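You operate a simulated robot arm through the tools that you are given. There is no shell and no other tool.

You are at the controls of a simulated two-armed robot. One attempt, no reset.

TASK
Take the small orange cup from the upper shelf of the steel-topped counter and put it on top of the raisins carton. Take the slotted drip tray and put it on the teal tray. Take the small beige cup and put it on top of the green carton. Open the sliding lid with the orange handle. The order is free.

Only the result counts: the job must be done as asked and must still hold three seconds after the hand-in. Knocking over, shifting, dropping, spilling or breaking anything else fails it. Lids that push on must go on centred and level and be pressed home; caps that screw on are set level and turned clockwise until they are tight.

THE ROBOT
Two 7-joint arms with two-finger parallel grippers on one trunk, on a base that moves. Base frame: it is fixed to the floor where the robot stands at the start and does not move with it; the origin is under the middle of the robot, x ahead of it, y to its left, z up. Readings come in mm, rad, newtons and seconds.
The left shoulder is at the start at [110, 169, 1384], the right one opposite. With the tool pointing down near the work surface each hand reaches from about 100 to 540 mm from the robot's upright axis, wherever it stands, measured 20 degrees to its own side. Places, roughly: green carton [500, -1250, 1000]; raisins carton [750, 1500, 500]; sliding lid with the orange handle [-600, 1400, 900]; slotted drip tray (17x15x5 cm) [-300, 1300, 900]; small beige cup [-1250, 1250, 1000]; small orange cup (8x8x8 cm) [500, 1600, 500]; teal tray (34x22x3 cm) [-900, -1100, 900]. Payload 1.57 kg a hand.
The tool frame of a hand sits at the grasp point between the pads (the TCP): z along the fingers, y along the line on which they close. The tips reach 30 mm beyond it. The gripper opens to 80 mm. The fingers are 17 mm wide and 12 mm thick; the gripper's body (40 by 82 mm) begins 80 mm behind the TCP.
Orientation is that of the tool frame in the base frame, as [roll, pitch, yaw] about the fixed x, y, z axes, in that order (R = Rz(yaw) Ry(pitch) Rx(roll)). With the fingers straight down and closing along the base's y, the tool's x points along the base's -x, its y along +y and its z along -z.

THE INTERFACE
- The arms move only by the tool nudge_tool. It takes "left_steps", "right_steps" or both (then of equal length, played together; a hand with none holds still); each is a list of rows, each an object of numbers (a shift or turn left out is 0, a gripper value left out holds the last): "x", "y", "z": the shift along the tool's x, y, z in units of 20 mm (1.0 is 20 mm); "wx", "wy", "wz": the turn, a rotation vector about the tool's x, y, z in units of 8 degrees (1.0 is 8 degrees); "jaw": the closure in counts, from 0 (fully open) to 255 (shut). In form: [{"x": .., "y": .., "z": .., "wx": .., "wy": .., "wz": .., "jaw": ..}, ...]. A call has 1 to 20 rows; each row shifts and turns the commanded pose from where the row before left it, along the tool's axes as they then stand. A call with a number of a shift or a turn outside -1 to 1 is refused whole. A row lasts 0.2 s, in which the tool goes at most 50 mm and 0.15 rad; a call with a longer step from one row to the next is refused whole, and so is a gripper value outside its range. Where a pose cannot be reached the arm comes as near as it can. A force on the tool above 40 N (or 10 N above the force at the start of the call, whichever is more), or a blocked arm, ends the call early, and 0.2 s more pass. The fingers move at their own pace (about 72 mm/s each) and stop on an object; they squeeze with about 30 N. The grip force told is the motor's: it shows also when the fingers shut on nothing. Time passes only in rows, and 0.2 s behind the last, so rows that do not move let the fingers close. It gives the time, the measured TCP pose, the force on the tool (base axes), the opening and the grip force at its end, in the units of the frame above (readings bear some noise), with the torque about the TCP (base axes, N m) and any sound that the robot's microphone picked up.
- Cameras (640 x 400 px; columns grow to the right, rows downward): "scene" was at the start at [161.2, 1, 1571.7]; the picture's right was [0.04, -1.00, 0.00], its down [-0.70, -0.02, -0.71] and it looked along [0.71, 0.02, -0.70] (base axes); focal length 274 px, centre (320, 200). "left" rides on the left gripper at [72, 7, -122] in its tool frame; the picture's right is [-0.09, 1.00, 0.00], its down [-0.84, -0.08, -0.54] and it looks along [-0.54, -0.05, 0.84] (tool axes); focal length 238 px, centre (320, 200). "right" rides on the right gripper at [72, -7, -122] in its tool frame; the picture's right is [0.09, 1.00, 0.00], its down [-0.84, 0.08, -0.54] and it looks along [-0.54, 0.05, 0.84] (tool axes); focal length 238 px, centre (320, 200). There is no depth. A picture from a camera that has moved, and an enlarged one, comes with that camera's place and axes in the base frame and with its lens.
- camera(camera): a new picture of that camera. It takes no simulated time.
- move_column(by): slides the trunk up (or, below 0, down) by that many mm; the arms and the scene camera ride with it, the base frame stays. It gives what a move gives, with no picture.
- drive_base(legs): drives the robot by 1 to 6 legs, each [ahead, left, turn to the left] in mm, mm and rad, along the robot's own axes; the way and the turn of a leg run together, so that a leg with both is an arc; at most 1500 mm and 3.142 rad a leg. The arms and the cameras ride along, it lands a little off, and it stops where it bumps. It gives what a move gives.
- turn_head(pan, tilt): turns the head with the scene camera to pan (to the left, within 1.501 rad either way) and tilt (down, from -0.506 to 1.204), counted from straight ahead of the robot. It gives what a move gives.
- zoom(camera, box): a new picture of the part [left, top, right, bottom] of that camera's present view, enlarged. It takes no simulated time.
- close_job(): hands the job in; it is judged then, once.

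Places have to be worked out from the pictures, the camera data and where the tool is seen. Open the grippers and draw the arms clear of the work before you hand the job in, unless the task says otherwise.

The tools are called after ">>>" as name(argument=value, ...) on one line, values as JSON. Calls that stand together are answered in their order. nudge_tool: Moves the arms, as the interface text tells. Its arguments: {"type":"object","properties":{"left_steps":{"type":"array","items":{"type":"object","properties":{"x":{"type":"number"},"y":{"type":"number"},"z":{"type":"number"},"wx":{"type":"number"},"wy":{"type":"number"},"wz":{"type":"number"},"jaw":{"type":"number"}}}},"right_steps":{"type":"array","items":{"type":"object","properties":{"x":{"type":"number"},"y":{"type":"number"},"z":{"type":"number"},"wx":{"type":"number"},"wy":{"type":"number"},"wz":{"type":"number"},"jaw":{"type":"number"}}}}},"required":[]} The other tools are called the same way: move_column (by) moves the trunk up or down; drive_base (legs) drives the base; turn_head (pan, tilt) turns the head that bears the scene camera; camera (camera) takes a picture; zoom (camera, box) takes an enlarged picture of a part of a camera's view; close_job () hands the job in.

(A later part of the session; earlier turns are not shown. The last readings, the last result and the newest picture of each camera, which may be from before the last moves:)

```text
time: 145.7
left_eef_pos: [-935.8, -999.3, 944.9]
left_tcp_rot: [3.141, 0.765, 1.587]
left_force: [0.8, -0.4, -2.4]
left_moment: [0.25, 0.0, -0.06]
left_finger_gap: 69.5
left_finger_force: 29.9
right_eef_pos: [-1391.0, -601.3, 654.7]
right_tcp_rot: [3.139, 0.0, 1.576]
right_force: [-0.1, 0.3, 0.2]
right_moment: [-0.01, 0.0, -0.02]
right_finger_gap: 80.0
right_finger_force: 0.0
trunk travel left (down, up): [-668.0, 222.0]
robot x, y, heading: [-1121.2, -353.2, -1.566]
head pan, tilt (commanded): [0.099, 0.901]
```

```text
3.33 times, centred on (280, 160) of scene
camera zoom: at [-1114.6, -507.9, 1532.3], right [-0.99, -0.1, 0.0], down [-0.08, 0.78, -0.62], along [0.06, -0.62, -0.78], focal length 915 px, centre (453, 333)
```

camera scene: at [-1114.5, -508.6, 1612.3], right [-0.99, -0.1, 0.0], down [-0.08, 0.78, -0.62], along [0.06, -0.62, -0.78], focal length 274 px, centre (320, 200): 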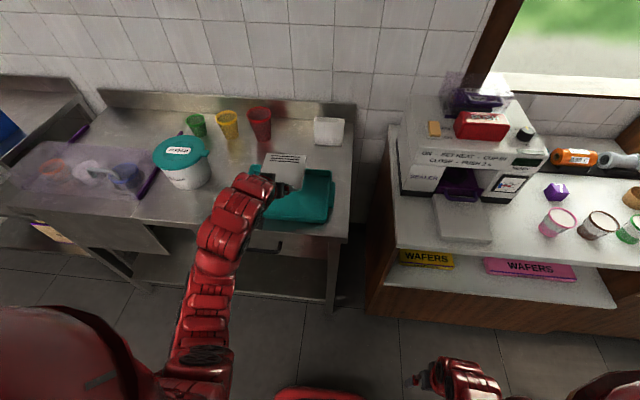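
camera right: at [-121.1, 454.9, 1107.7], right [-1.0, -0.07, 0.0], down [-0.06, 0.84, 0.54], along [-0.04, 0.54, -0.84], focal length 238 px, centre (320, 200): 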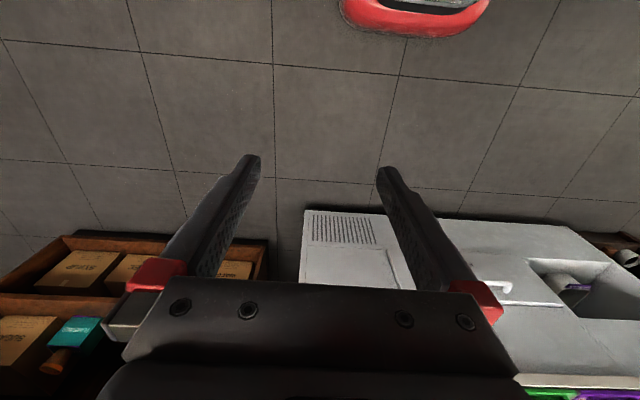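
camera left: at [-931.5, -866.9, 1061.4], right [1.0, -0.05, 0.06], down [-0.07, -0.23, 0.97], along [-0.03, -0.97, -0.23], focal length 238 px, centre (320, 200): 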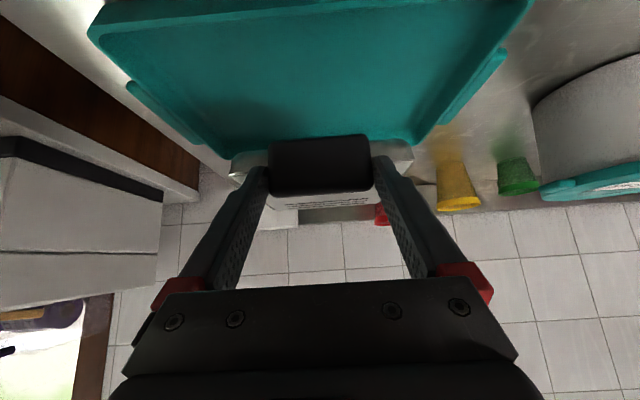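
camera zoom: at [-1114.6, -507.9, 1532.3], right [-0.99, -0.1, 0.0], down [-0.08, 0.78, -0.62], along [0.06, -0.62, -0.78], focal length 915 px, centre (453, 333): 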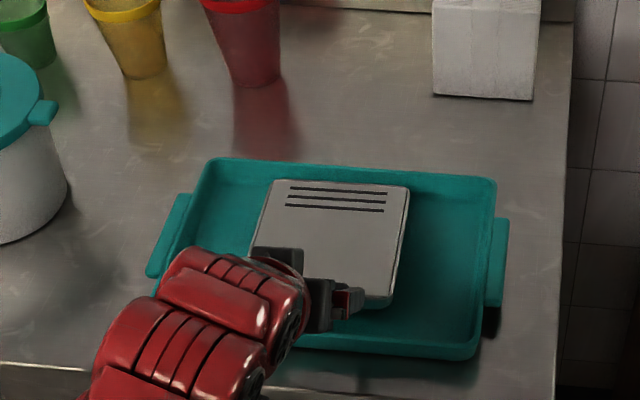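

Drip tray is inside the teal rim. I lower 12 mm more, then in 2–3 mm steps watching force.

>>> nudge_tool(left_steps=[{"x": 0.1385, "z": 0.1443}, {"x": 0.1385, "z": 0.1443}, {"x": 0.1385, "z": 0.1443}, {}])

>>> nudge_tool(left_steps=[{"x": 0.104, "z": 0.108}, {}])

>>> nudge_tool(left_steps=[{"x": 0.104, "z": 0.108}, {}])

```text
time: 146.7
left_eef_pos: [-935.9, -998.0, 932.2]
left_tcp_rot: [3.141, 0.764, 1.585]
left_force: [-0.3, 0.4, -2.7]
left_moment: [0.28, -0.02, -0.02]
left_finger_gap: 69.5
left_finger_force: 30.1
right_eef_pos: [-1389.6, -601.8, 655.0]
right_tcp_rot: [3.139, -0.001, 1.576]
right_force: [-0.1, -0.8, 0.9]
right_moment: [0.02, -0.01, -0.03]
right_finger_gap: 79.8
right_finger_force: 0.1
trunk travel left (down, up): [-668.0, 222.0]
robot x, y, heading: [-1121.5, -352.1, -1.564]
head pan, tilt (commanded): [0.099, 0.901]
```

```text
time: 147.3
left_eef_pos: [-935.8, -999.0, 929.9]
left_tcp_rot: [3.141, 0.765, 1.586]
left_force: [-0.5, -1.5, 0.3]
left_moment: [-0.32, 0.19, 0.02]
left_finger_gap: 69.5
left_finger_force: 30.1
right_eef_pos: [-1390.1, -602.1, 653.8]
right_tcp_rot: [3.139, 0.001, 1.575]
right_force: [0.6, 0.1, 0.3]
right_moment: [-0.02, -0.02, 0.01]
right_finger_gap: 80.0
right_finger_force: 0.0
trunk travel left (down, up): [-668.0, 222.0]
robot x, y, heading: [-1117.3, -347.5, -1.57]
head pan, tilt (commanded): [0.099, 0.901]
```

```text
time: 147.9
left_eef_pos: [-935.8, -998.9, 928.8]
left_tcp_rot: [3.139, 0.772, 1.586]
left_force: [1.6, -5.5, 13.6]
left_moment: [-0.7, 0.11, 0.14]
left_finger_gap: 69.9
left_finger_force: 29.6
right_eef_pos: [-1390.4, -601.3, 655.3]
right_tcp_rot: [3.139, 0.002, 1.575]
right_force: [0.4, 0.3, 0.2]
right_moment: [0.0, 0.04, -0.04]
right_finger_gap: 79.9
right_finger_force: 0.0
trunk travel left (down, up): [-668.0, 222.0]
robot x, y, heading: [-1123.6, -351.9, -1.566]
head pan, tilt (commanded): [0.099, 0.901]
```

Contact established (flat, ~14 N). I open the gripper and check.

>>> nudge_tool(left_steps=[{"jaw": 20}, {"jaw": 10}, {"jaw": 0}, {"jaw": 0}, {}])

>>> zoom(camera="left", box=[60, 0, 560, 220])

>>> zoom(camera="scene", box=[200, 100, 360, 220])

```text
time: 149.1
left_eef_pos: [-936.0, -998.4, 925.4]
left_tcp_rot: [3.139, 0.764, 1.585]
left_force: [-0.2, -0.7, -0.6]
left_moment: [-0.05, -0.03, 0.0]
left_finger_gap: 80.0
left_finger_force: 0.1
right_eef_pos: [-1391.2, -602.1, 653.6]
right_tcp_rot: [3.138, 0.001, 1.574]
right_force: [0.5, 0.2, 0.4]
right_moment: [-0.01, 0.02, 0.01]
right_finger_gap: 80.2
right_finger_force: 0.2
trunk travel left (down, up): [-668.0, 222.0]
robot x, y, heading: [-1124.5, -349.7, -1.567]
head pan, tilt (commanded): [0.099, 0.901]
```

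```text
1.28 times, centred on (310, 110) of left
camera zoom: at [-931.6, -860.9, 963.7], right [1.0, -0.05, 0.06], down [-0.07, -0.23, 0.97], along [-0.03, -0.97, -0.23], focal length 305 px, centre (333, 315)
```

zoom: 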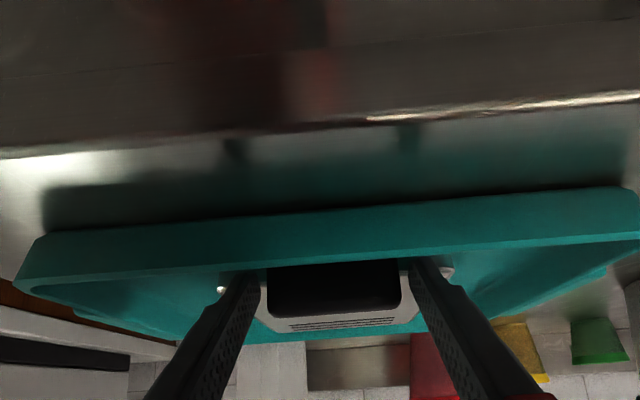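

```text
3.33 times, centred on (280, 160) of scene
camera zoom: at [-1114.7, -507.7, 1532.3], right [-0.99, -0.1, 0.0], down [-0.08, 0.78, -0.62], along [0.06, -0.62, -0.78], focal length 915 px, centre (453, 333)
```

zoom: 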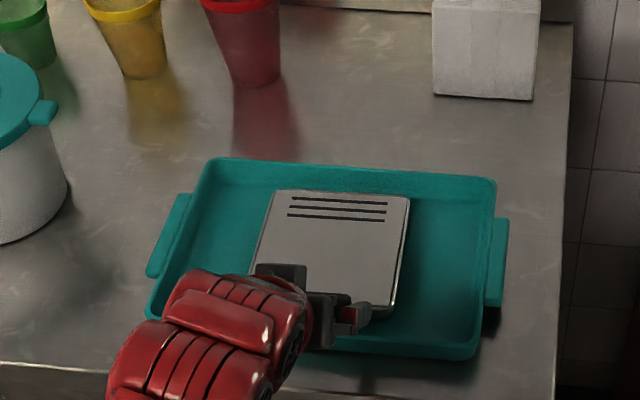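

The drip tray rests in the teal tray. I retract the hand along its axis and then back away.

>>> nudge_tool(left_steps=[{"z": -0.5}, {"z": -1}, {"z": -1}, {"z": -1}, {"z": -1}, {"z": -1}])

>>> drive_base(legs=[[-300, 0, 0]])

>>> turn_head(pan=0.1, tilt=0.8)

>>> camera(camera="scene")

>>> zoom(camera="scene", box=[220, 80, 360, 180])

```text
time: 150.5
left_eef_pos: [-936.5, -961.4, 973.8]
left_tcp_rot: [-3.142, 0.764, 1.586]
left_force: [-0.4, 0.1, 0.3]
left_moment: [0.02, 0.0, 0.02]
left_finger_gap: 79.9
left_finger_force: 0.1
left hand out of reach, approached as far as the arm can: row 4, 5, 6
right_eef_pos: [-1391.1, -603.0, 655.0]
right_tcp_rot: [3.137, 0.002, 1.575]
right_force: [0.7, -0.5, 0.3]
right_moment: [0.01, -0.01, 0.01]
right_finger_gap: 80.0
right_finger_force: 0.0
trunk travel left (down, up): [-668.0, 222.0]
robot x, y, heading: [-1119.5, -350.8, -1.569]
head pan, tilt (commanded): [0.099, 0.901]
```

```text
time: 152.5
left_eef_pos: [-938.2, -658.9, 975.4]
left_tcp_rot: [3.141, 0.765, 1.583]
left_force: [0.3, 0.2, 0.5]
left_moment: [0.0, 0.0, -0.03]
left_finger_gap: 80.0
left_finger_force: 0.1
right_eef_pos: [-1392.3, -296.7, 654.9]
right_tcp_rot: [3.138, 0.005, 1.574]
right_force: [-0.2, 0.5, 0.5]
right_moment: [0.01, 0.01, -0.03]
right_finger_gap: 80.1
right_finger_force: 0.0
trunk travel left (down, up): [-668.0, 222.0]
robot x, y, heading: [-1119.3, -47.3, -1.568]
head pan, tilt (commanded): [0.099, 0.901]
```

```text
time: 153.2
left_eef_pos: [-938.9, -659.6, 974.3]
left_tcp_rot: [3.141, 0.766, 1.583]
left_force: [0.4, -0.3, -0.2]
left_moment: [0.02, 0.02, 0.0]
left_finger_gap: 80.0
left_finger_force: 0.0
right_eef_pos: [-1391.9, -297.3, 655.4]
right_tcp_rot: [3.138, -0.001, 1.574]
right_force: [0.3, 0.4, 0.7]
right_moment: [0.02, -0.03, 0.01]
right_finger_gap: 79.9
right_finger_force: 0.1
trunk travel left (down, up): [-668.0, 222.0]
robot x, y, heading: [-1124.1, -51.2, -1.567]
head pan, tilt (commanded): [0.099, 0.799]
```

```text
taken
camera scene: at [-1115.6, -209.6, 1540.2], right [-0.99, -0.1, 0.0], down [-0.07, 0.71, -0.7], along [0.07, -0.69, -0.72], focal length 274 px, centre (320, 200)
```

scene: 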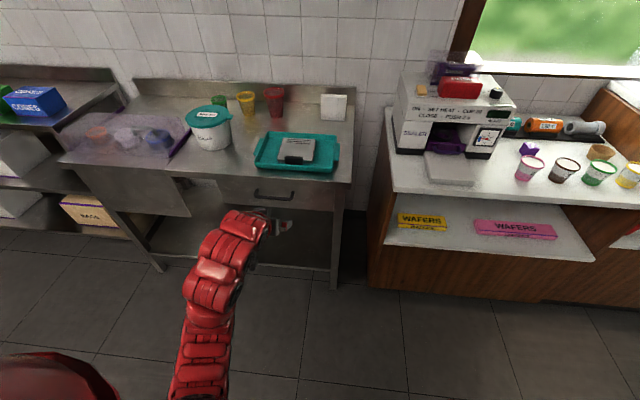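

```text
4.00 times, centred on (290, 130) of scene
camera zoom: at [-1115.6, -209.6, 1540.2], right [-0.99, -0.1, 0.0], down [-0.07, 0.71, -0.7], along [0.07, -0.69, -0.72], focal length 1098 px, centre (440, 480)
```

zoom: 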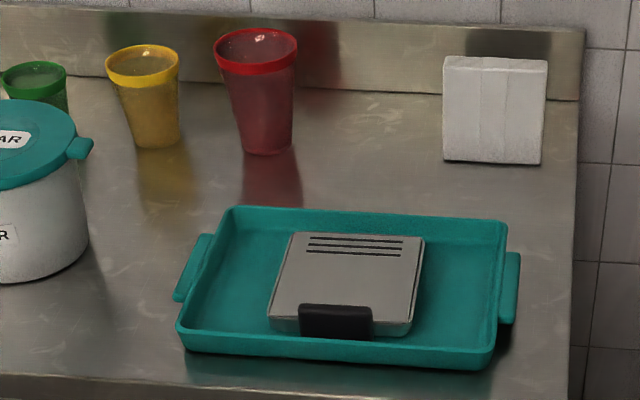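

The drip tray is properly on the teal tray. Now I turn around (180°) to face the freezer counter again for the small beige cup.

>>> drive_base(legs=[[0, 0, 3.138]])

>>> turn_head(pan=0.1, tilt=0.7)

>>> camera(camera="scene")

>>> zoom(camera="scene", box=[220, 80, 440, 220])

```text
time: 160.9
left_eef_pos: [-1290.7, 568.9, 975.2]
left_tcp_rot: [3.14, 0.765, -1.586]
left_force: [0.5, -0.6, -0.5]
left_moment: [0.0, -0.03, -0.01]
left_finger_gap: 80.0
left_finger_force: 0.0
right_eef_pos: [-847.9, 196.5, 655.1]
right_tcp_rot: [3.138, 0.001, -1.597]
right_force: [-0.3, -0.2, -0.6]
right_moment: [0.0, 0.01, -0.01]
right_finger_gap: 80.1
right_finger_force: 0.0
trunk travel left (down, up): [-668.0, 222.0]
robot x, y, heading: [-1127.2, -47.9, 1.545]
head pan, tilt (commanded): [0.099, 0.799]
```

```text
time: 161.6
left_eef_pos: [-1290.1, 570.1, 974.1]
left_tcp_rot: [-3.14, 0.764, -1.585]
left_force: [-0.5, 0.7, -0.1]
left_moment: [0.02, 0.04, 0.0]
left_finger_gap: 80.0
left_finger_force: 0.0
right_eef_pos: [-848.1, 195.1, 654.5]
right_tcp_rot: [3.137, 0.0, -1.597]
right_force: [-0.5, 0.4, 0.9]
right_moment: [0.0, 0.01, -0.01]
right_finger_gap: 80.1
right_finger_force: 0.0
trunk travel left (down, up): [-668.0, 222.0]
robot x, y, heading: [-1124.8, -47.7, 1.545]
head pan, tilt (commanded): [0.099, 0.7]
```

```text
taken
camera scene: at [-1127.9, 115.6, 1548.5], right [1.0, 0.07, 0.0], down [0.05, -0.64, -0.76], along [-0.06, 0.76, -0.64], focal length 274 px, centre (320, 200)
```

scene: 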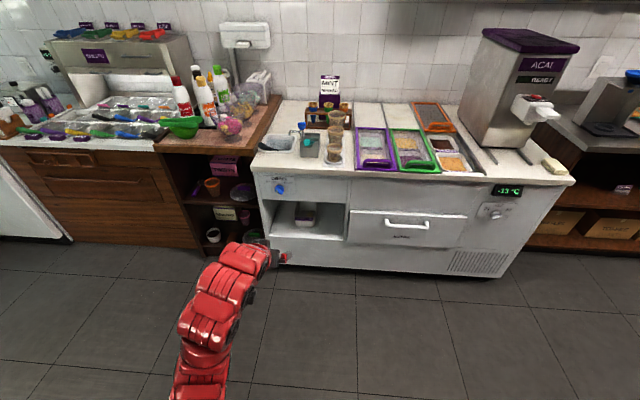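

```text
2.86 times, centred on (330, 150) of scene
camera zoom: at [-1127.9, 115.6, 1548.5], right [1.0, 0.07, 0.0], down [0.05, -0.64, -0.76], along [-0.06, 0.76, -0.64], focal length 784 px, centre (291, 343)
```

zoom: 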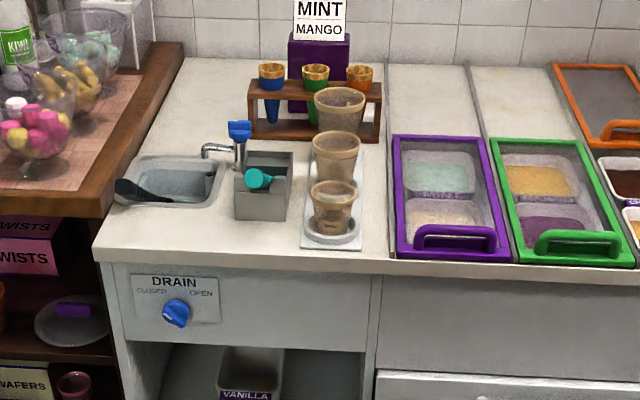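

The small beige cup is the front one on the white board, at about (−1142,1230), base ≈860, rim ≈930, ø≈73. I correct heading, move right 165 mm and ahead 350 mm, then look.

>>> drive_base(legs=[[0, 0, 0.026], [350, -165, 0]])

>>> nudge_tool(left_steps=[{"x": 0.6, "z": 0.625}, {"x": 0.6, "z": 0.625}, {"x": 0.6, "z": 0.625}])

>>> camera(camera="left")

>>> camera(camera="scene")

```text
time: 164.4
left_eef_pos: [-1141.2, 923.2, 975.5]
left_tcp_rot: [3.141, 0.765, -1.562]
left_force: [0.3, 0.1, 0.1]
left_moment: [-0.03, 0.0, 0.01]
left_finger_gap: 80.3
left_finger_force: 0.0
right_eef_pos: [-690.1, 560.5, 654.5]
right_tcp_rot: [3.14, 0.002, -1.572]
right_force: [-0.6, -0.7, -0.3]
right_moment: [-0.02, -0.03, -0.02]
right_finger_gap: 80.0
right_finger_force: 0.0
trunk travel left (down, up): [-668.0, 222.0]
robot x, y, heading: [-957.9, 308.6, 1.566]
head pan, tilt (commanded): [0.099, 0.7]
```

```text
time: 165.2
left_eef_pos: [-1144.1, 922.9, 923.1]
left_tcp_rot: [-3.141, 0.765, -1.562]
left_force: [-0.1, -0.3, -0.1]
left_moment: [0.01, 0.03, -0.03]
left_finger_gap: 80.2
left_finger_force: 0.1
right_eef_pos: [-690.0, 560.9, 654.2]
right_tcp_rot: [3.137, 0.002, -1.572]
right_force: [0.0, -0.4, -0.2]
right_moment: [-0.05, 0.02, -0.02]
right_finger_gap: 80.1
right_finger_force: 0.1
trunk travel left (down, up): [-668.0, 222.0]
robot x, y, heading: [-959.8, 308.9, 1.564]
head pan, tilt (commanded): [0.099, 0.7]
```

```text
taken
camera left: at [-1149.0, 787.6, 961.3], right [-1.0, 0.06, 0.06], down [0.08, 0.23, 0.97], along [0.04, 0.97, -0.23], focal length 238 px, centre (320, 200)
```

left: 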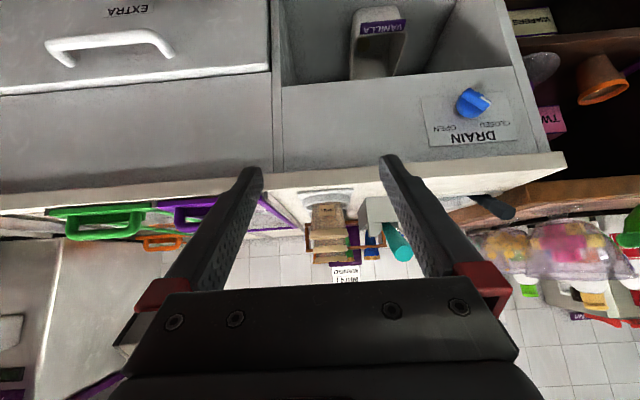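

```text
taken
camera scene: at [-968.3, 473.1, 1548.5], right [1.0, 0.1, 0.0], down [0.06, -0.64, -0.77], along [-0.07, 0.76, -0.64], focal length 274 px, centre (320, 200)
```

scene: 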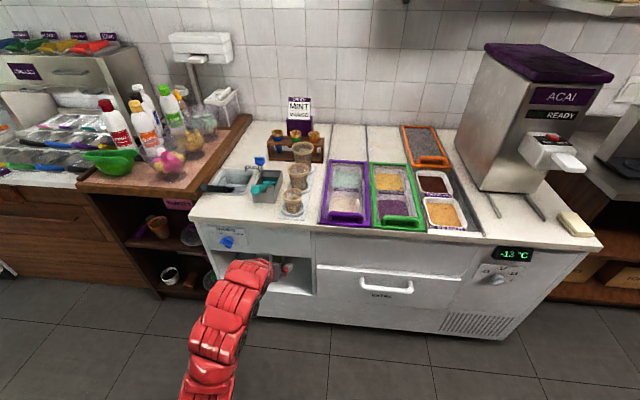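

>>> zoom(camera="left", box=[240, 160, 440, 285])

>>> zoom(camera="scene", box=[190, 110, 350, 230])

```text
3.20 times, centred on (340, 222) of left
camera zoom: at [-1149.0, 787.6, 961.3], right [-1.0, 0.06, 0.06], down [0.08, 0.23, 0.97], along [0.04, 0.97, -0.23], focal length 763 px, centre (256, 128)
```

zoom: 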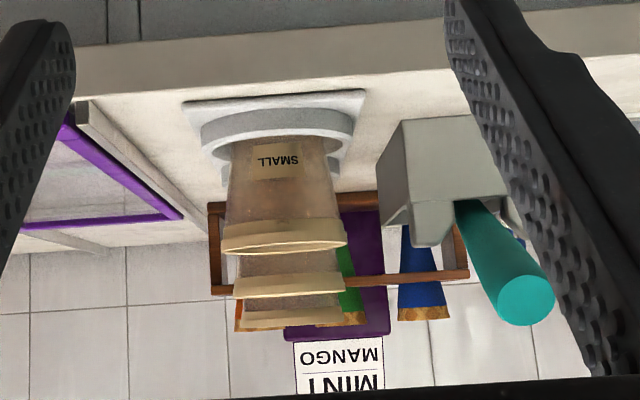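

```text
3.33 times, centred on (270, 170) of scene
camera zoom: at [-968.3, 473.1, 1548.5], right [1.0, 0.1, 0.0], down [0.06, -0.64, -0.77], along [-0.07, 0.76, -0.64], focal length 915 px, centre (487, 300)
```

zoom: 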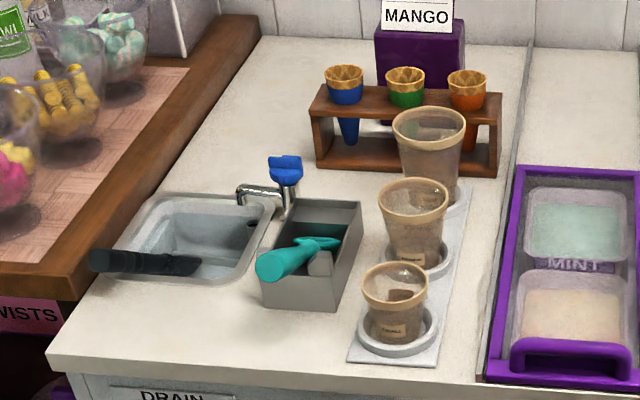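

Cup "SMALL" stands in a ring holder (ring top ≈877): rim centre ≈(−1140,1226,928), ø≈72. I drive ahead 230 mm with the hand at z≈923.

>>> drive_base(legs=[[230, -3, 0]])

>>> camera(camera="left")

>>> zoom(camera="left", box=[200, 110, 440, 260])

```text
time: 166.9
left_eef_pos: [-1137.5, 1149.5, 923.3]
left_tcp_rot: [3.141, 0.765, -1.564]
left_force: [0.8, -0.6, 0.1]
left_moment: [-0.01, -0.01, 0.01]
left_finger_gap: 79.8
left_finger_force: 0.0
right_eef_pos: [-686.1, 784.7, 654.1]
right_tcp_rot: [3.139, -0.001, -1.576]
right_force: [-0.1, -0.7, 0.1]
right_moment: [-0.01, 0.03, -0.02]
right_finger_gap: 80.0
right_finger_force: 0.1
trunk travel left (down, up): [-668.0, 222.0]
robot x, y, heading: [-956.6, 538.0, 1.562]
head pan, tilt (commanded): [0.099, 0.7]
```

```text
taken
camera left: at [-1143.7, 1013.9, 960.8], right [-1.0, 0.06, 0.06], down [0.08, 0.23, 0.97], along [0.04, 0.97, -0.23], focal length 238 px, centre (320, 200)
```

left: 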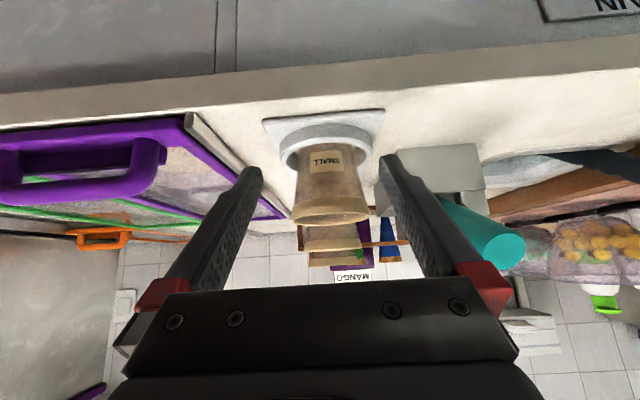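

```text
2.67 times, centred on (320, 185) of left
camera zoom: at [-1143.7, 1013.9, 960.8], right [-1.0, 0.06, 0.06], down [0.08, 0.23, 0.97], along [0.04, 0.97, -0.23], focal length 636 px, centre (320, 240)
```

zoom: 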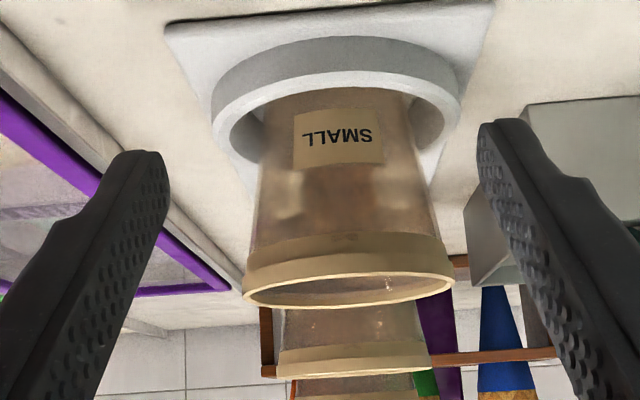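

Fine view: ring top ≈870, cup centre x≈−1142. I lower 20 mm, shift 5 mm left, and advance 76 mm around the cup.

>>> nudge_tool(left_steps=[{"x": 0.346, "z": 0.361, "y": 0.125}, {"x": 0.346, "z": 0.361, "y": 0.125}, {"x": -0.5, "z": 0.48}, {"x": -0.5, "z": 0.48}, {"x": -0.5, "z": 0.48}])

>>> camera(camera="left")

```text
time: 168.1
left_eef_pos: [-1142.7, 1190.2, 902.7]
left_tcp_rot: [3.139, 0.763, -1.566]
left_force: [0.5, -0.5, 0.3]
left_moment: [0.01, -0.01, 0.02]
left_finger_gap: 79.8
left_finger_force: 0.1
right_eef_pos: [-685.6, 784.8, 654.3]
right_tcp_rot: [3.138, 0.0, -1.576]
right_force: [-0.5, 0.2, -1.0]
right_moment: [0.03, 0.02, 0.04]
right_finger_gap: 80.1
right_finger_force: 0.1
trunk travel left (down, up): [-668.0, 222.0]
robot x, y, heading: [-957.6, 536.9, 1.564]
head pan, tilt (commanded): [0.099, 0.7]
```

```text
taken
camera left: at [-1149.0, 1056.0, 940.9], right [-1.0, 0.06, 0.06], down [0.08, 0.23, 0.97], along [0.04, 0.97, -0.23], focal length 238 px, centre (320, 200)
```

left: 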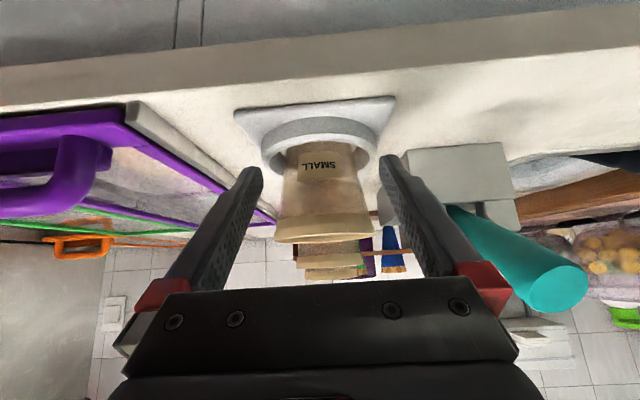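

Centred. I advance the last 36 mm.

>>> nudge_tool(left_steps=[{"x": -0.433, "z": 0.416}, {"x": -0.433, "z": 0.416}, {"x": -0.433, "z": 0.416}, {}])

>>> camera(camera="left")

>>> zoom(camera="scene", box=[190, 150, 350, 270])

```text
time: 169.1
left_eef_pos: [-1143.0, 1225.7, 903.4]
left_tcp_rot: [3.142, 0.764, -1.563]
left_force: [-0.7, -0.2, -0.4]
left_moment: [-0.01, 0.01, 0.02]
left_finger_gap: 80.2
left_finger_force: 0.0
right_eef_pos: [-686.1, 784.1, 655.0]
right_tcp_rot: [3.138, 0.001, -1.576]
right_force: [-0.2, -0.8, -1.1]
right_moment: [-0.01, -0.01, -0.01]
right_finger_gap: 80.2
right_finger_force: 0.1
trunk travel left (down, up): [-668.0, 222.0]
robot x, y, heading: [-952.5, 538.2, 1.566]
head pan, tilt (commanded): [0.099, 0.7]
```

```text
taken
camera left: at [-1149.2, 1091.3, 941.0], right [-1.0, 0.06, 0.06], down [0.08, 0.23, 0.97], along [0.04, 0.97, -0.23], focal length 238 px, centre (320, 200)
```

left: 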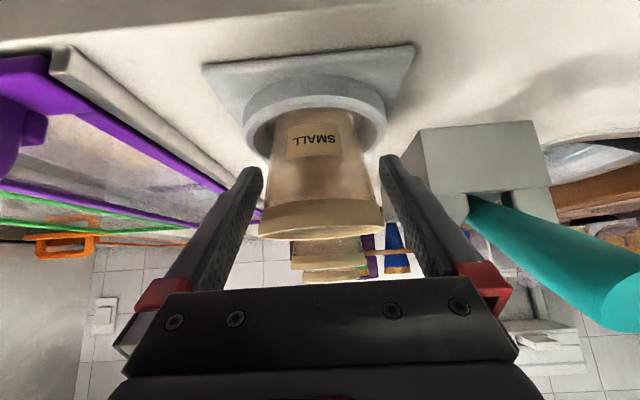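

```text
3.33 times, centred on (270, 210) of scene
camera zoom: at [-964.0, 698.6, 1548.5], right [1.0, 0.09, 0.0], down [0.06, -0.64, -0.77], along [-0.07, 0.76, -0.64], focal length 915 px, centre (487, 167)
```

zoom: 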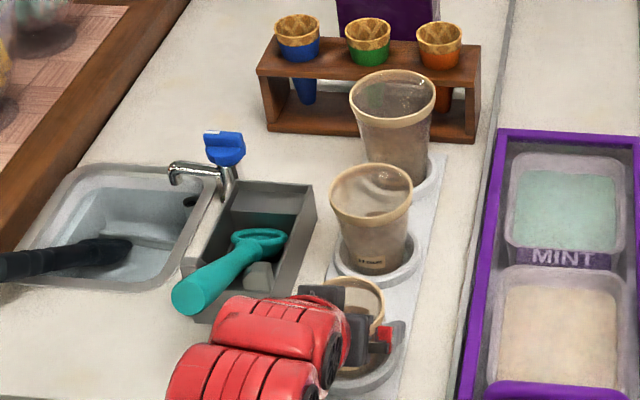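

The cup is between the fingers; I close the gripper.

>>> nudge_tool(left_steps=[{"jaw": 255}, {"jaw": 255}, {"jaw": 255}, {"jaw": 255}])

>>> camera(camera="left")

```text
time: 170.1
left_eef_pos: [-1143.7, 1227.0, 903.1]
left_tcp_rot: [3.141, 0.763, -1.563]
left_force: [-0.4, 0.3, 1.6]
left_moment: [0.03, 0.06, 0.03]
left_finger_gap: 65.5
left_finger_force: 30.2
right_eef_pos: [-685.9, 784.8, 654.3]
right_tcp_rot: [3.139, 0.0, -1.578]
right_force: [-0.5, 0.4, 0.5]
right_moment: [-0.03, 0.0, 0.0]
right_finger_gap: 80.2
right_finger_force: 0.1
trunk travel left (down, up): [-668.0, 222.0]
robot x, y, heading: [-953.0, 535.1, 1.565]
head pan, tilt (commanded): [0.099, 0.7]
```

```text
taken
camera left: at [-1149.3, 1091.3, 941.0], right [-1.0, 0.06, 0.06], down [0.08, 0.23, 0.97], along [0.04, 0.97, -0.23], focal length 238 px, centre (320, 200)
```

left: 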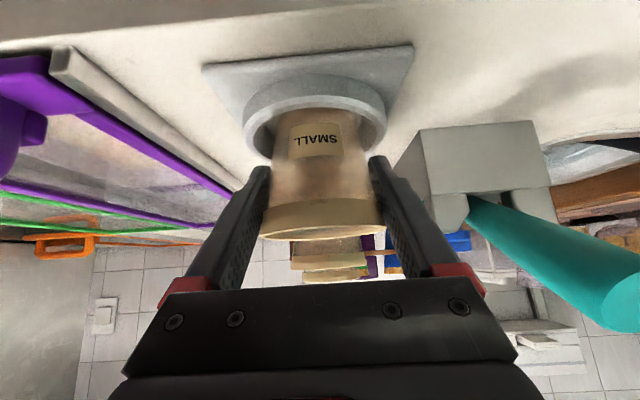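

Grip is firm (65.5 mm, 30 N). I lift straight up about 60 mm and check.

>>> nudge_tool(left_steps=[{"x": -0.173, "z": -0.18}, {"x": -0.346, "z": -0.361}, {"x": -0.346, "z": -0.361}, {"x": -0.519, "z": -0.541}, {"x": -0.692, "z": -0.721}])

>>> camera(camera="left")

>>> zoom(camera="scene", box=[190, 130, 350, 250])

```text
time: 171.3
left_eef_pos: [-1144.1, 1226.9, 963.0]
left_tcp_rot: [3.14, 0.765, -1.563]
left_force: [-0.4, -0.5, 0.0]
left_moment: [0.0, 0.0, 0.01]
left_finger_gap: 65.3
left_finger_force: 29.8
right_eef_pos: [-685.7, 784.4, 655.0]
right_tcp_rot: [3.138, 0.0, -1.575]
right_force: [-0.2, 0.2, -0.4]
right_moment: [-0.01, 0.0, 0.03]
right_finger_gap: 80.4
right_finger_force: 0.0
trunk travel left (down, up): [-668.0, 222.0]
robot x, y, heading: [-957.8, 536.4, 1.566]
head pan, tilt (commanded): [0.099, 0.7]
```

```text
taken
camera left: at [-1150.4, 1091.8, 1001.3], right [-1.0, 0.06, 0.06], down [0.08, 0.23, 0.97], along [0.04, 0.97, -0.23], focal length 238 px, centre (320, 200)
```

left: 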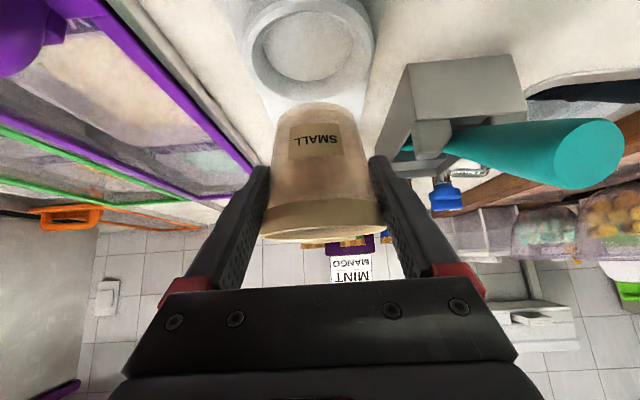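

```text
3.33 times, centred on (270, 190) of scene
camera zoom: at [-963.9, 698.9, 1548.5], right [1.0, 0.09, 0.0], down [0.06, -0.64, -0.76], along [-0.07, 0.76, -0.64], focal length 915 px, centre (487, 233)
```

zoom: 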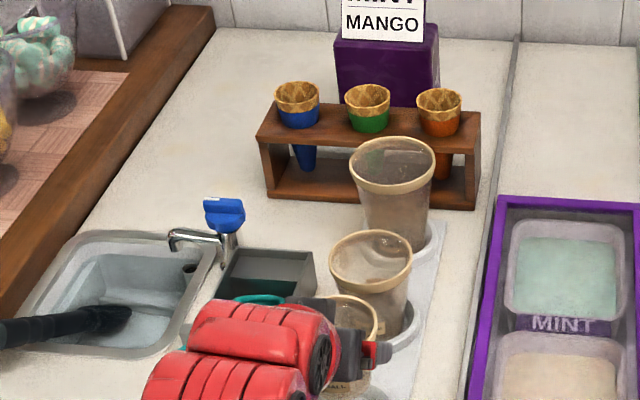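

Cup lifted free. I back out 500 mm, raise the trunk 120 mm, then turn around toward the −y side.

>>> drive_base(legs=[[-500, 0, 0]])

>>> move_column(by=120)

>>> drive_base(legs=[[0, 0, -3.135]])

>>> camera(camera="left")

```text
time: 174.3
left_eef_pos: [-1147.4, 719.6, 963.8]
left_tcp_rot: [3.141, 0.765, -1.562]
left_force: [0.3, 1.0, 0.0]
left_moment: [0.01, -0.01, 0.01]
left_finger_gap: 65.0
left_finger_force: 29.7
right_eef_pos: [-688.1, 277.9, 654.6]
right_tcp_rot: [3.139, 0.002, -1.572]
right_force: [1.0, -0.3, 0.7]
right_moment: [0.0, -0.02, -0.01]
right_finger_gap: 80.0
right_finger_force: 0.1
trunk travel left (down, up): [-668.0, 222.0]
robot x, y, heading: [-954.4, 27.8, 1.569]
head pan, tilt (commanded): [0.099, 0.7]
```

```text
time: 175.8
left_eef_pos: [-1148.5, 718.3, 1083.2]
left_tcp_rot: [3.141, 0.764, -1.563]
left_force: [0.2, -0.3, 0.1]
left_moment: [-0.01, 0.03, -0.04]
left_finger_gap: 64.9
left_finger_force: 30.0
right_eef_pos: [-687.4, 277.3, 774.3]
right_tcp_rot: [3.138, -0.001, -1.572]
right_force: [-0.8, 1.0, 0.6]
right_moment: [0.02, -0.01, -0.02]
right_finger_gap: 80.0
right_finger_force: 0.1
trunk travel left (down, up): [-788.0, 102.0]
robot x, y, heading: [-954.5, 28.7, 1.567]
head pan, tilt (commanded): [0.099, 0.7]
```

```text
time: 183.6
left_eef_pos: [-806.7, -671.9, 1082.8]
left_tcp_rot: [3.141, 0.764, 1.524]
left_force: [0.0, 0.3, -0.4]
left_moment: [0.03, 0.0, 0.04]
left_finger_gap: 63.9
left_finger_force: 30.3
right_eef_pos: [-1240.7, -204.5, 775.2]
right_tcp_rot: [3.139, 0.0, 1.511]
right_force: [-0.1, 0.6, 0.5]
right_moment: [0.03, -0.02, 0.02]
right_finger_gap: 80.0
right_finger_force: 0.0
trunk travel left (down, up): [-788.0, 102.0]
robot x, y, heading: [-960.0, 29.6, -1.629]
head pan, tilt (commanded): [0.099, 0.7]
```

```text
taken
camera left: at [-793.7, -534.7, 1121.2], right [0.99, -0.11, 0.06], down [-0.09, -0.23, 0.97], along [-0.1, -0.97, -0.23], focal length 238 px, centre (320, 200)
```

left: 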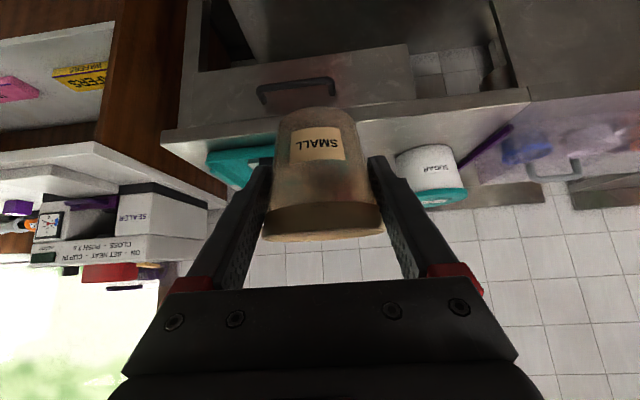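

The cup is secure (slight creep of the taper in the pads). I correct the heading and drive left toward the green carton.

>>> drive_base(legs=[[0, 0, 0.058], [0, 1200, 0]])

>>> turn_head(pan=0.2, tilt=0.75)

>>> camera(camera="scene")

>>> camera(camera="left")

>>> zoom(camera="scene", box=[180, 80, 340, 200])

```text
time: 190.1
left_eef_pos: [424.9, -667.0, 1083.8]
left_tcp_rot: [-3.141, 0.765, 1.576]
left_force: [-0.3, 0.7, -0.4]
left_moment: [-0.06, 0.04, 0.0]
left_finger_gap: 63.9
left_finger_force: 30.4
right_eef_pos: [-32.1, -224.0, 774.4]
right_tcp_rot: [3.138, 0.0, 1.566]
right_force: [-0.6, 0.3, 0.0]
right_moment: [0.03, 0.04, -0.03]
right_finger_gap: 80.2
right_finger_force: 0.0
trunk travel left (down, up): [-788.0, 102.0]
robot x, y, heading: [236.4, 25.1, -1.577]
head pan, tilt (commanded): [0.099, 0.7]
```

```text
time: 190.8
left_eef_pos: [425.1, -666.9, 1083.4]
left_tcp_rot: [-3.141, 0.763, 1.577]
left_force: [-0.4, 0.9, -0.8]
left_moment: [-0.02, 0.03, -0.02]
left_finger_gap: 63.7
left_finger_force: 29.7
right_eef_pos: [-33.5, -223.3, 774.0]
right_tcp_rot: [3.138, 0.001, 1.566]
right_force: [0.7, 0.4, -0.2]
right_moment: [0.0, 0.0, 0.01]
right_finger_gap: 79.8
right_finger_force: 0.1
trunk travel left (down, up): [-788.0, 102.0]
robot x, y, heading: [237.9, 24.6, -1.578]
head pan, tilt (commanded): [0.201, 0.75]
```

```text
taken
camera scene: at [252.6, -139.0, 1664.3], right [-0.98, -0.19, 0.0], down [-0.13, 0.67, -0.73], along [0.14, -0.72, -0.68], focal length 274 px, centre (320, 200)
```

scene: 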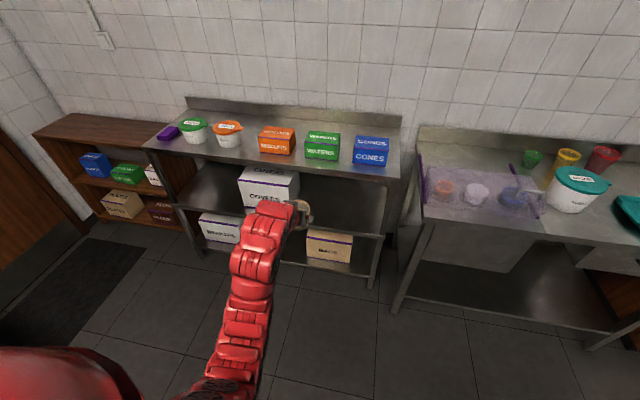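

```text
taken
camera left: at [430.8, -529.6, 1121.2], right [1.0, -0.06, 0.06], down [-0.08, -0.23, 0.97], along [-0.04, -0.97, -0.23], focal length 238 px, centre (320, 200)
```

left: 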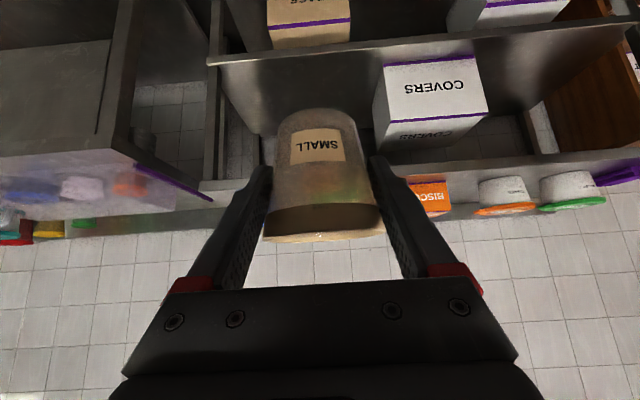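

```text
3.33 times, centred on (260, 140) of scene
camera zoom: at [252.6, -139.0, 1664.3], right [-0.98, -0.19, 0.0], down [-0.13, 0.67, -0.73], along [0.14, -0.72, -0.68], focal length 915 px, centre (520, 400)
```

zoom: 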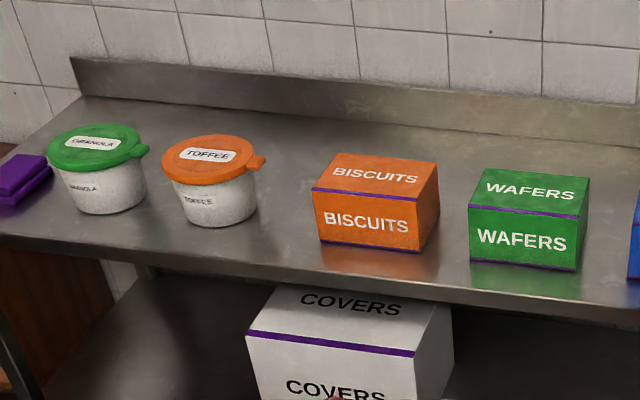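

The green WAFERS carton is near x≈468, y≈−1260…−1358, top ≈973 (to be refined). I drive 200 ahead and 40 left for a second view.

>>> drive_base(legs=[[200, 40, 0.006]])

>>> zoom(camera="scene", box=[200, 80, 400, 220])

>>> camera(camera="left")

```text
time: 192.4
left_eef_pos: [466.4, -868.6, 1083.3]
left_tcp_rot: [3.141, 0.763, 1.578]
left_force: [0.1, -0.6, -0.3]
left_moment: [0.01, 0.01, -0.01]
left_finger_gap: 63.5
left_finger_force: 30.1
right_eef_pos: [6.8, -424.8, 774.4]
right_tcp_rot: [3.137, -0.001, 1.567]
right_force: [-0.1, 0.0, 0.2]
right_moment: [-0.03, -0.02, -0.01]
right_finger_gap: 79.9
right_finger_force: 0.0
trunk travel left (down, up): [-788.0, 102.0]
robot x, y, heading: [279.3, -176.1, -1.577]
head pan, tilt (commanded): [0.201, 0.75]
```

```text
2.86 times, centred on (300, 150) of scene
camera zoom: at [292.2, -339.7, 1664.3], right [-0.98, -0.2, 0.0], down [-0.13, 0.67, -0.73], along [0.14, -0.72, -0.68], focal length 784 px, centre (377, 343)
```

zoom: 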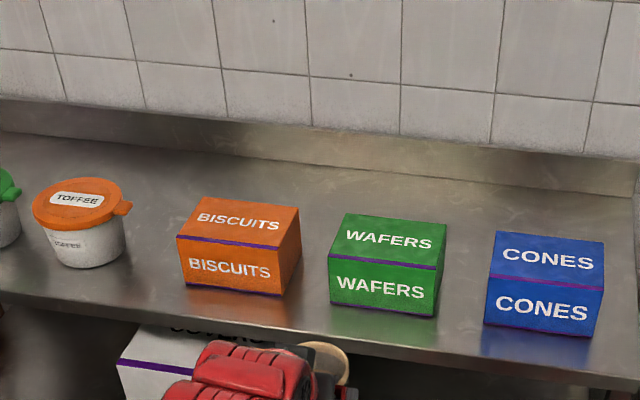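

```text
taken
camera left: at [471.3, -730.0, 1121.2], right [1.0, -0.06, 0.06], down [-0.08, -0.23, 0.97], along [-0.04, -0.97, -0.23], focal length 238 px, centre (320, 200)
```

left: 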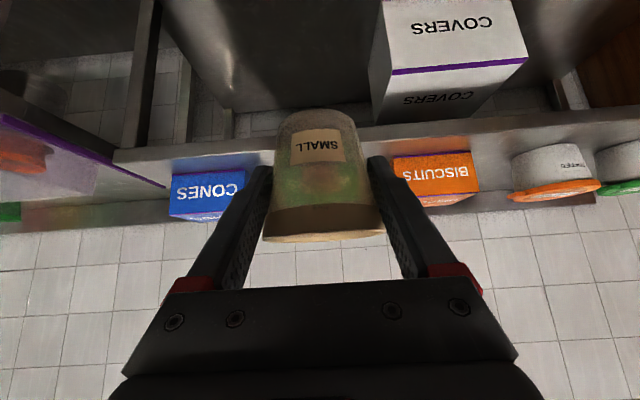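

Careful: triangulation suggests this table is higher (carton top ≈1050). I raise the trunk 100 mm before approaching and take another view.

>>> move_column(by=100)

>>> turn_head(pan=0.2, tilt=0.85)

>>> zoom(camera="scene", box=[200, 80, 400, 220])

>>> zoom(camera="left", box=[120, 80, 520, 280])

```text
time: 193.8
left_eef_pos: [466.3, -868.0, 1182.0]
left_tcp_rot: [-3.141, 0.763, 1.577]
left_force: [0.0, -0.8, 0.6]
left_moment: [0.01, 0.02, -0.01]
left_finger_gap: 63.6
left_finger_force: 29.5
right_eef_pos: [6.2, -425.6, 873.6]
right_tcp_rot: [3.139, 0.0, 1.568]
right_force: [-0.1, 0.8, -0.3]
right_moment: [0.03, -0.01, 0.01]
right_finger_gap: 80.0
right_finger_force: 0.0
trunk travel left (down, up): [-888.0, 2.0]
robot x, y, heading: [276.4, -179.5, -1.576]
head pan, tilt (commanded): [0.201, 0.75]
```

```text
time: 194.4
left_eef_pos: [466.8, -867.2, 1182.8]
left_tcp_rot: [-3.141, 0.764, 1.578]
left_force: [-0.1, -0.5, 0.2]
left_moment: [0.02, -0.01, 0.02]
left_finger_gap: 63.4
left_finger_force: 29.7
right_eef_pos: [7.1, -425.2, 873.2]
right_tcp_rot: [3.138, -0.001, 1.568]
right_force: [-0.5, -0.4, 0.1]
right_moment: [0.01, -0.03, 0.0]
right_finger_gap: 80.2
right_finger_force: 0.1
trunk travel left (down, up): [-888.0, 2.0]
robot x, y, heading: [281.6, -178.5, -1.578]
head pan, tilt (commanded): [0.201, 0.85]
```

```text
2.86 times, centred on (300, 150) of scene
camera zoom: at [291.3, -335.3, 1756.3], right [-0.98, -0.2, 0.0], down [-0.15, 0.74, -0.66], along [0.13, -0.65, -0.75], focal length 784 px, centre (377, 343)
```

zoom: 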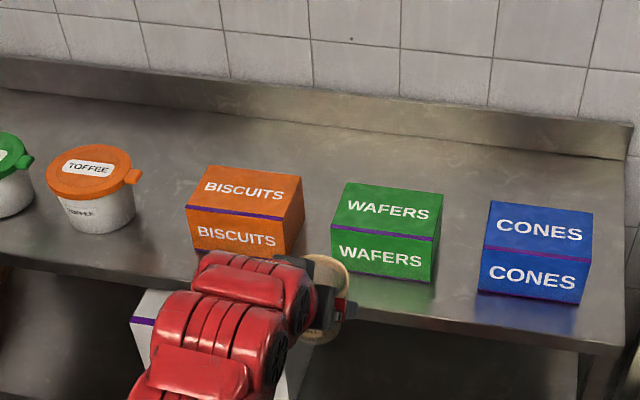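

```text
1.60 times, centred on (320, 180) of left
camera zoom: at [471.3, -730.1, 1221.2], right [1.0, -0.06, 0.06], down [-0.08, -0.23, 0.97], along [-0.04, -0.97, -0.23], focal length 381 px, centre (320, 232)
```

zoom: 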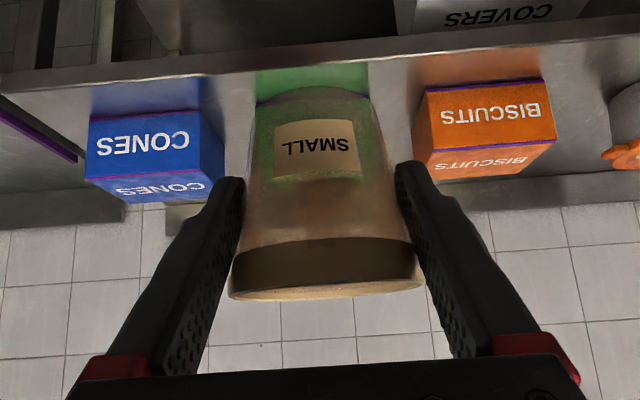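

I zoom the left camera on the neighbouring cartons to cross-check height.

>>> zoom(camera="left", box=[360, 110, 500, 200])

>>> zoom(camera="left", box=[150, 120, 290, 210])

>>> zoom(camera="scene", box=[230, 110, 330, 190])

```text
4.44 times, centred on (430, 155) of left
camera zoom: at [471.3, -730.1, 1221.2], right [1.0, -0.06, 0.06], down [-0.08, -0.23, 0.97], along [-0.04, -0.97, -0.23], focal length 1059 px, centre (-169, 400)
```

zoom: 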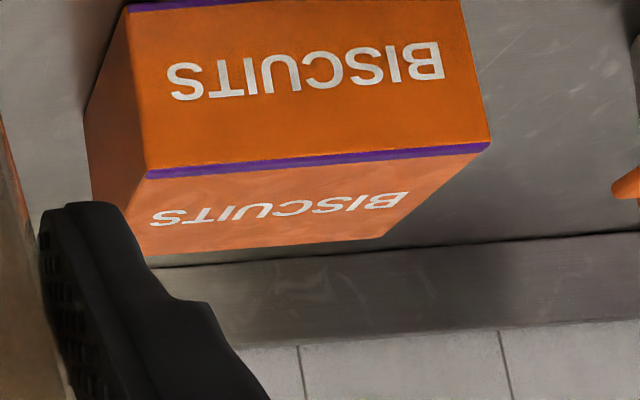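

```text
4.44 times, centred on (220, 165) of left
camera zoom: at [471.3, -730.1, 1221.2], right [1.0, -0.06, 0.06], down [-0.08, -0.23, 0.97], along [-0.04, -0.97, -0.23], focal length 1059 px, centre (764, 356)
```

zoom: 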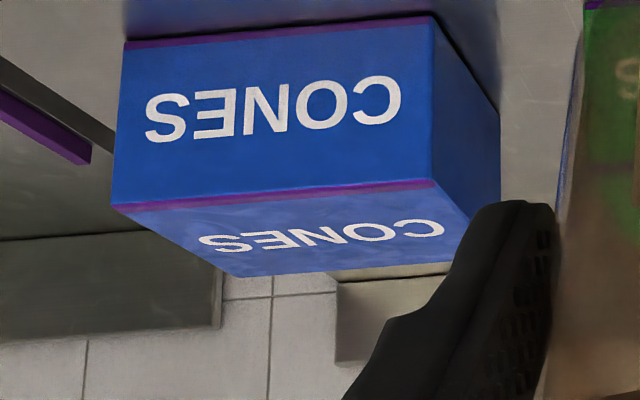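

```text
5.00 times, centred on (280, 150) of scene
camera zoom: at [291.3, -335.3, 1756.3], right [-0.98, -0.2, 0.0], down [-0.15, 0.74, -0.66], along [0.13, -0.65, -0.75], focal length 1372 px, centre (520, 450)
```

zoom: 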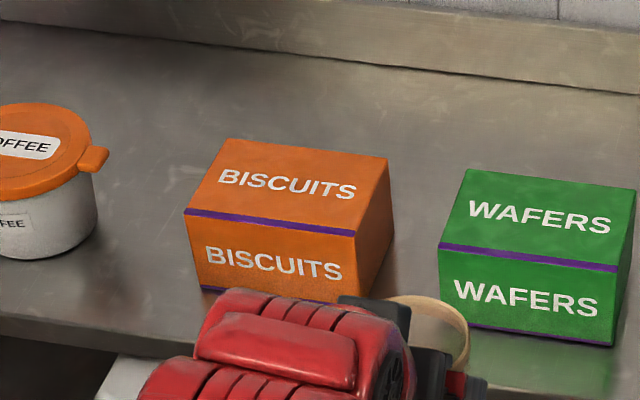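

Cross-view triangulation: WAFERS carton x≈378–527, y≈−1178…−1279, top z≈1020 (centre (453,−1229)). Cup base is at ≈1144, so clearance is ample; I drive ahead 345 mm and 13 mm right.

>>> drive_base(legs=[[345, -12, 0]])

>>> camera(camera="scene")

>>> camera(camera="left")

>>> zoom(camera="scene", box=[200, 120, 400, 260])

```text
time: 196.6
left_eef_pos: [452.6, -1205.3, 1184.2]
left_tcp_rot: [-3.14, 0.764, 1.577]
left_force: [0.2, 0.7, -0.5]
left_moment: [-0.01, 0.0, 0.01]
left_finger_gap: 63.3
left_finger_force: 29.4
right_eef_pos: [-7.6, -763.2, 874.1]
right_tcp_rot: [3.139, 0.0, 1.565]
right_force: [0.7, 0.1, -0.2]
right_moment: [-0.01, 0.01, -0.03]
right_finger_gap: 80.3
right_finger_force: 0.0
trunk travel left (down, up): [-888.0, 2.0]
robot x, y, heading: [263.9, -513.8, -1.573]
head pan, tilt (commanded): [0.201, 0.85]
```

```text
taken
camera scene: at [277.4, -672.5, 1756.3], right [-0.98, -0.19, 0.0], down [-0.15, 0.74, -0.66], along [0.13, -0.65, -0.75], focal length 274 px, centre (320, 200)
```

scene: 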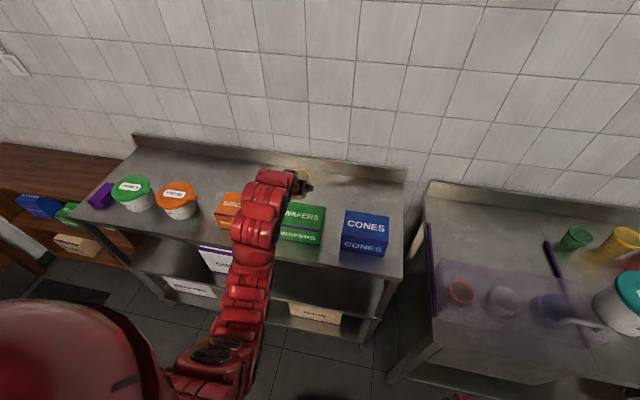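

```text
taken
camera left: at [457.0, -1067.8, 1221.5], right [1.0, -0.06, 0.06], down [-0.08, -0.23, 0.97], along [-0.04, -0.97, -0.23], focal length 238 px, centre (320, 200)
```

left: 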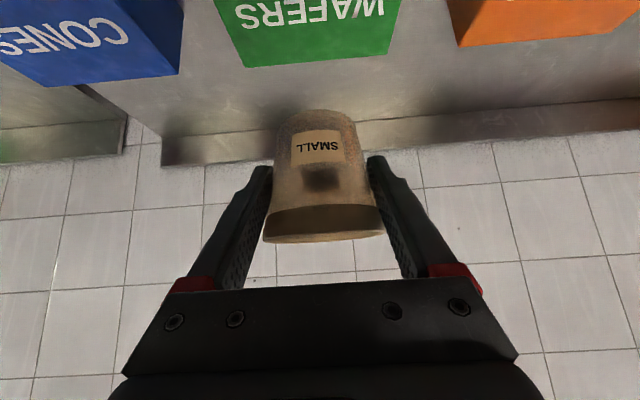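

```text
2.86 times, centred on (300, 190) of scene
camera zoom: at [277.4, -672.5, 1756.3], right [-0.98, -0.19, 0.0], down [-0.15, 0.74, -0.66], along [0.13, -0.65, -0.75], focal length 784 px, centre (377, 229)
```

zoom: 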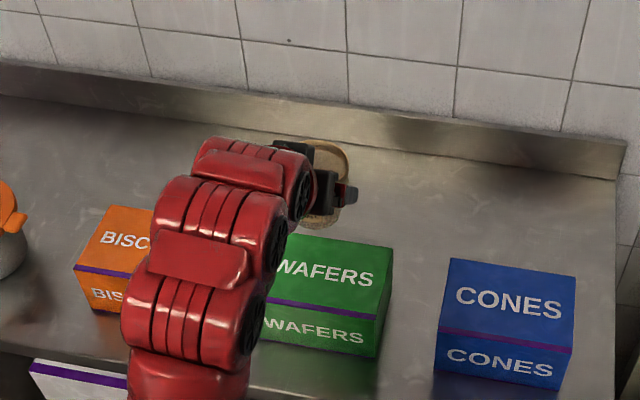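

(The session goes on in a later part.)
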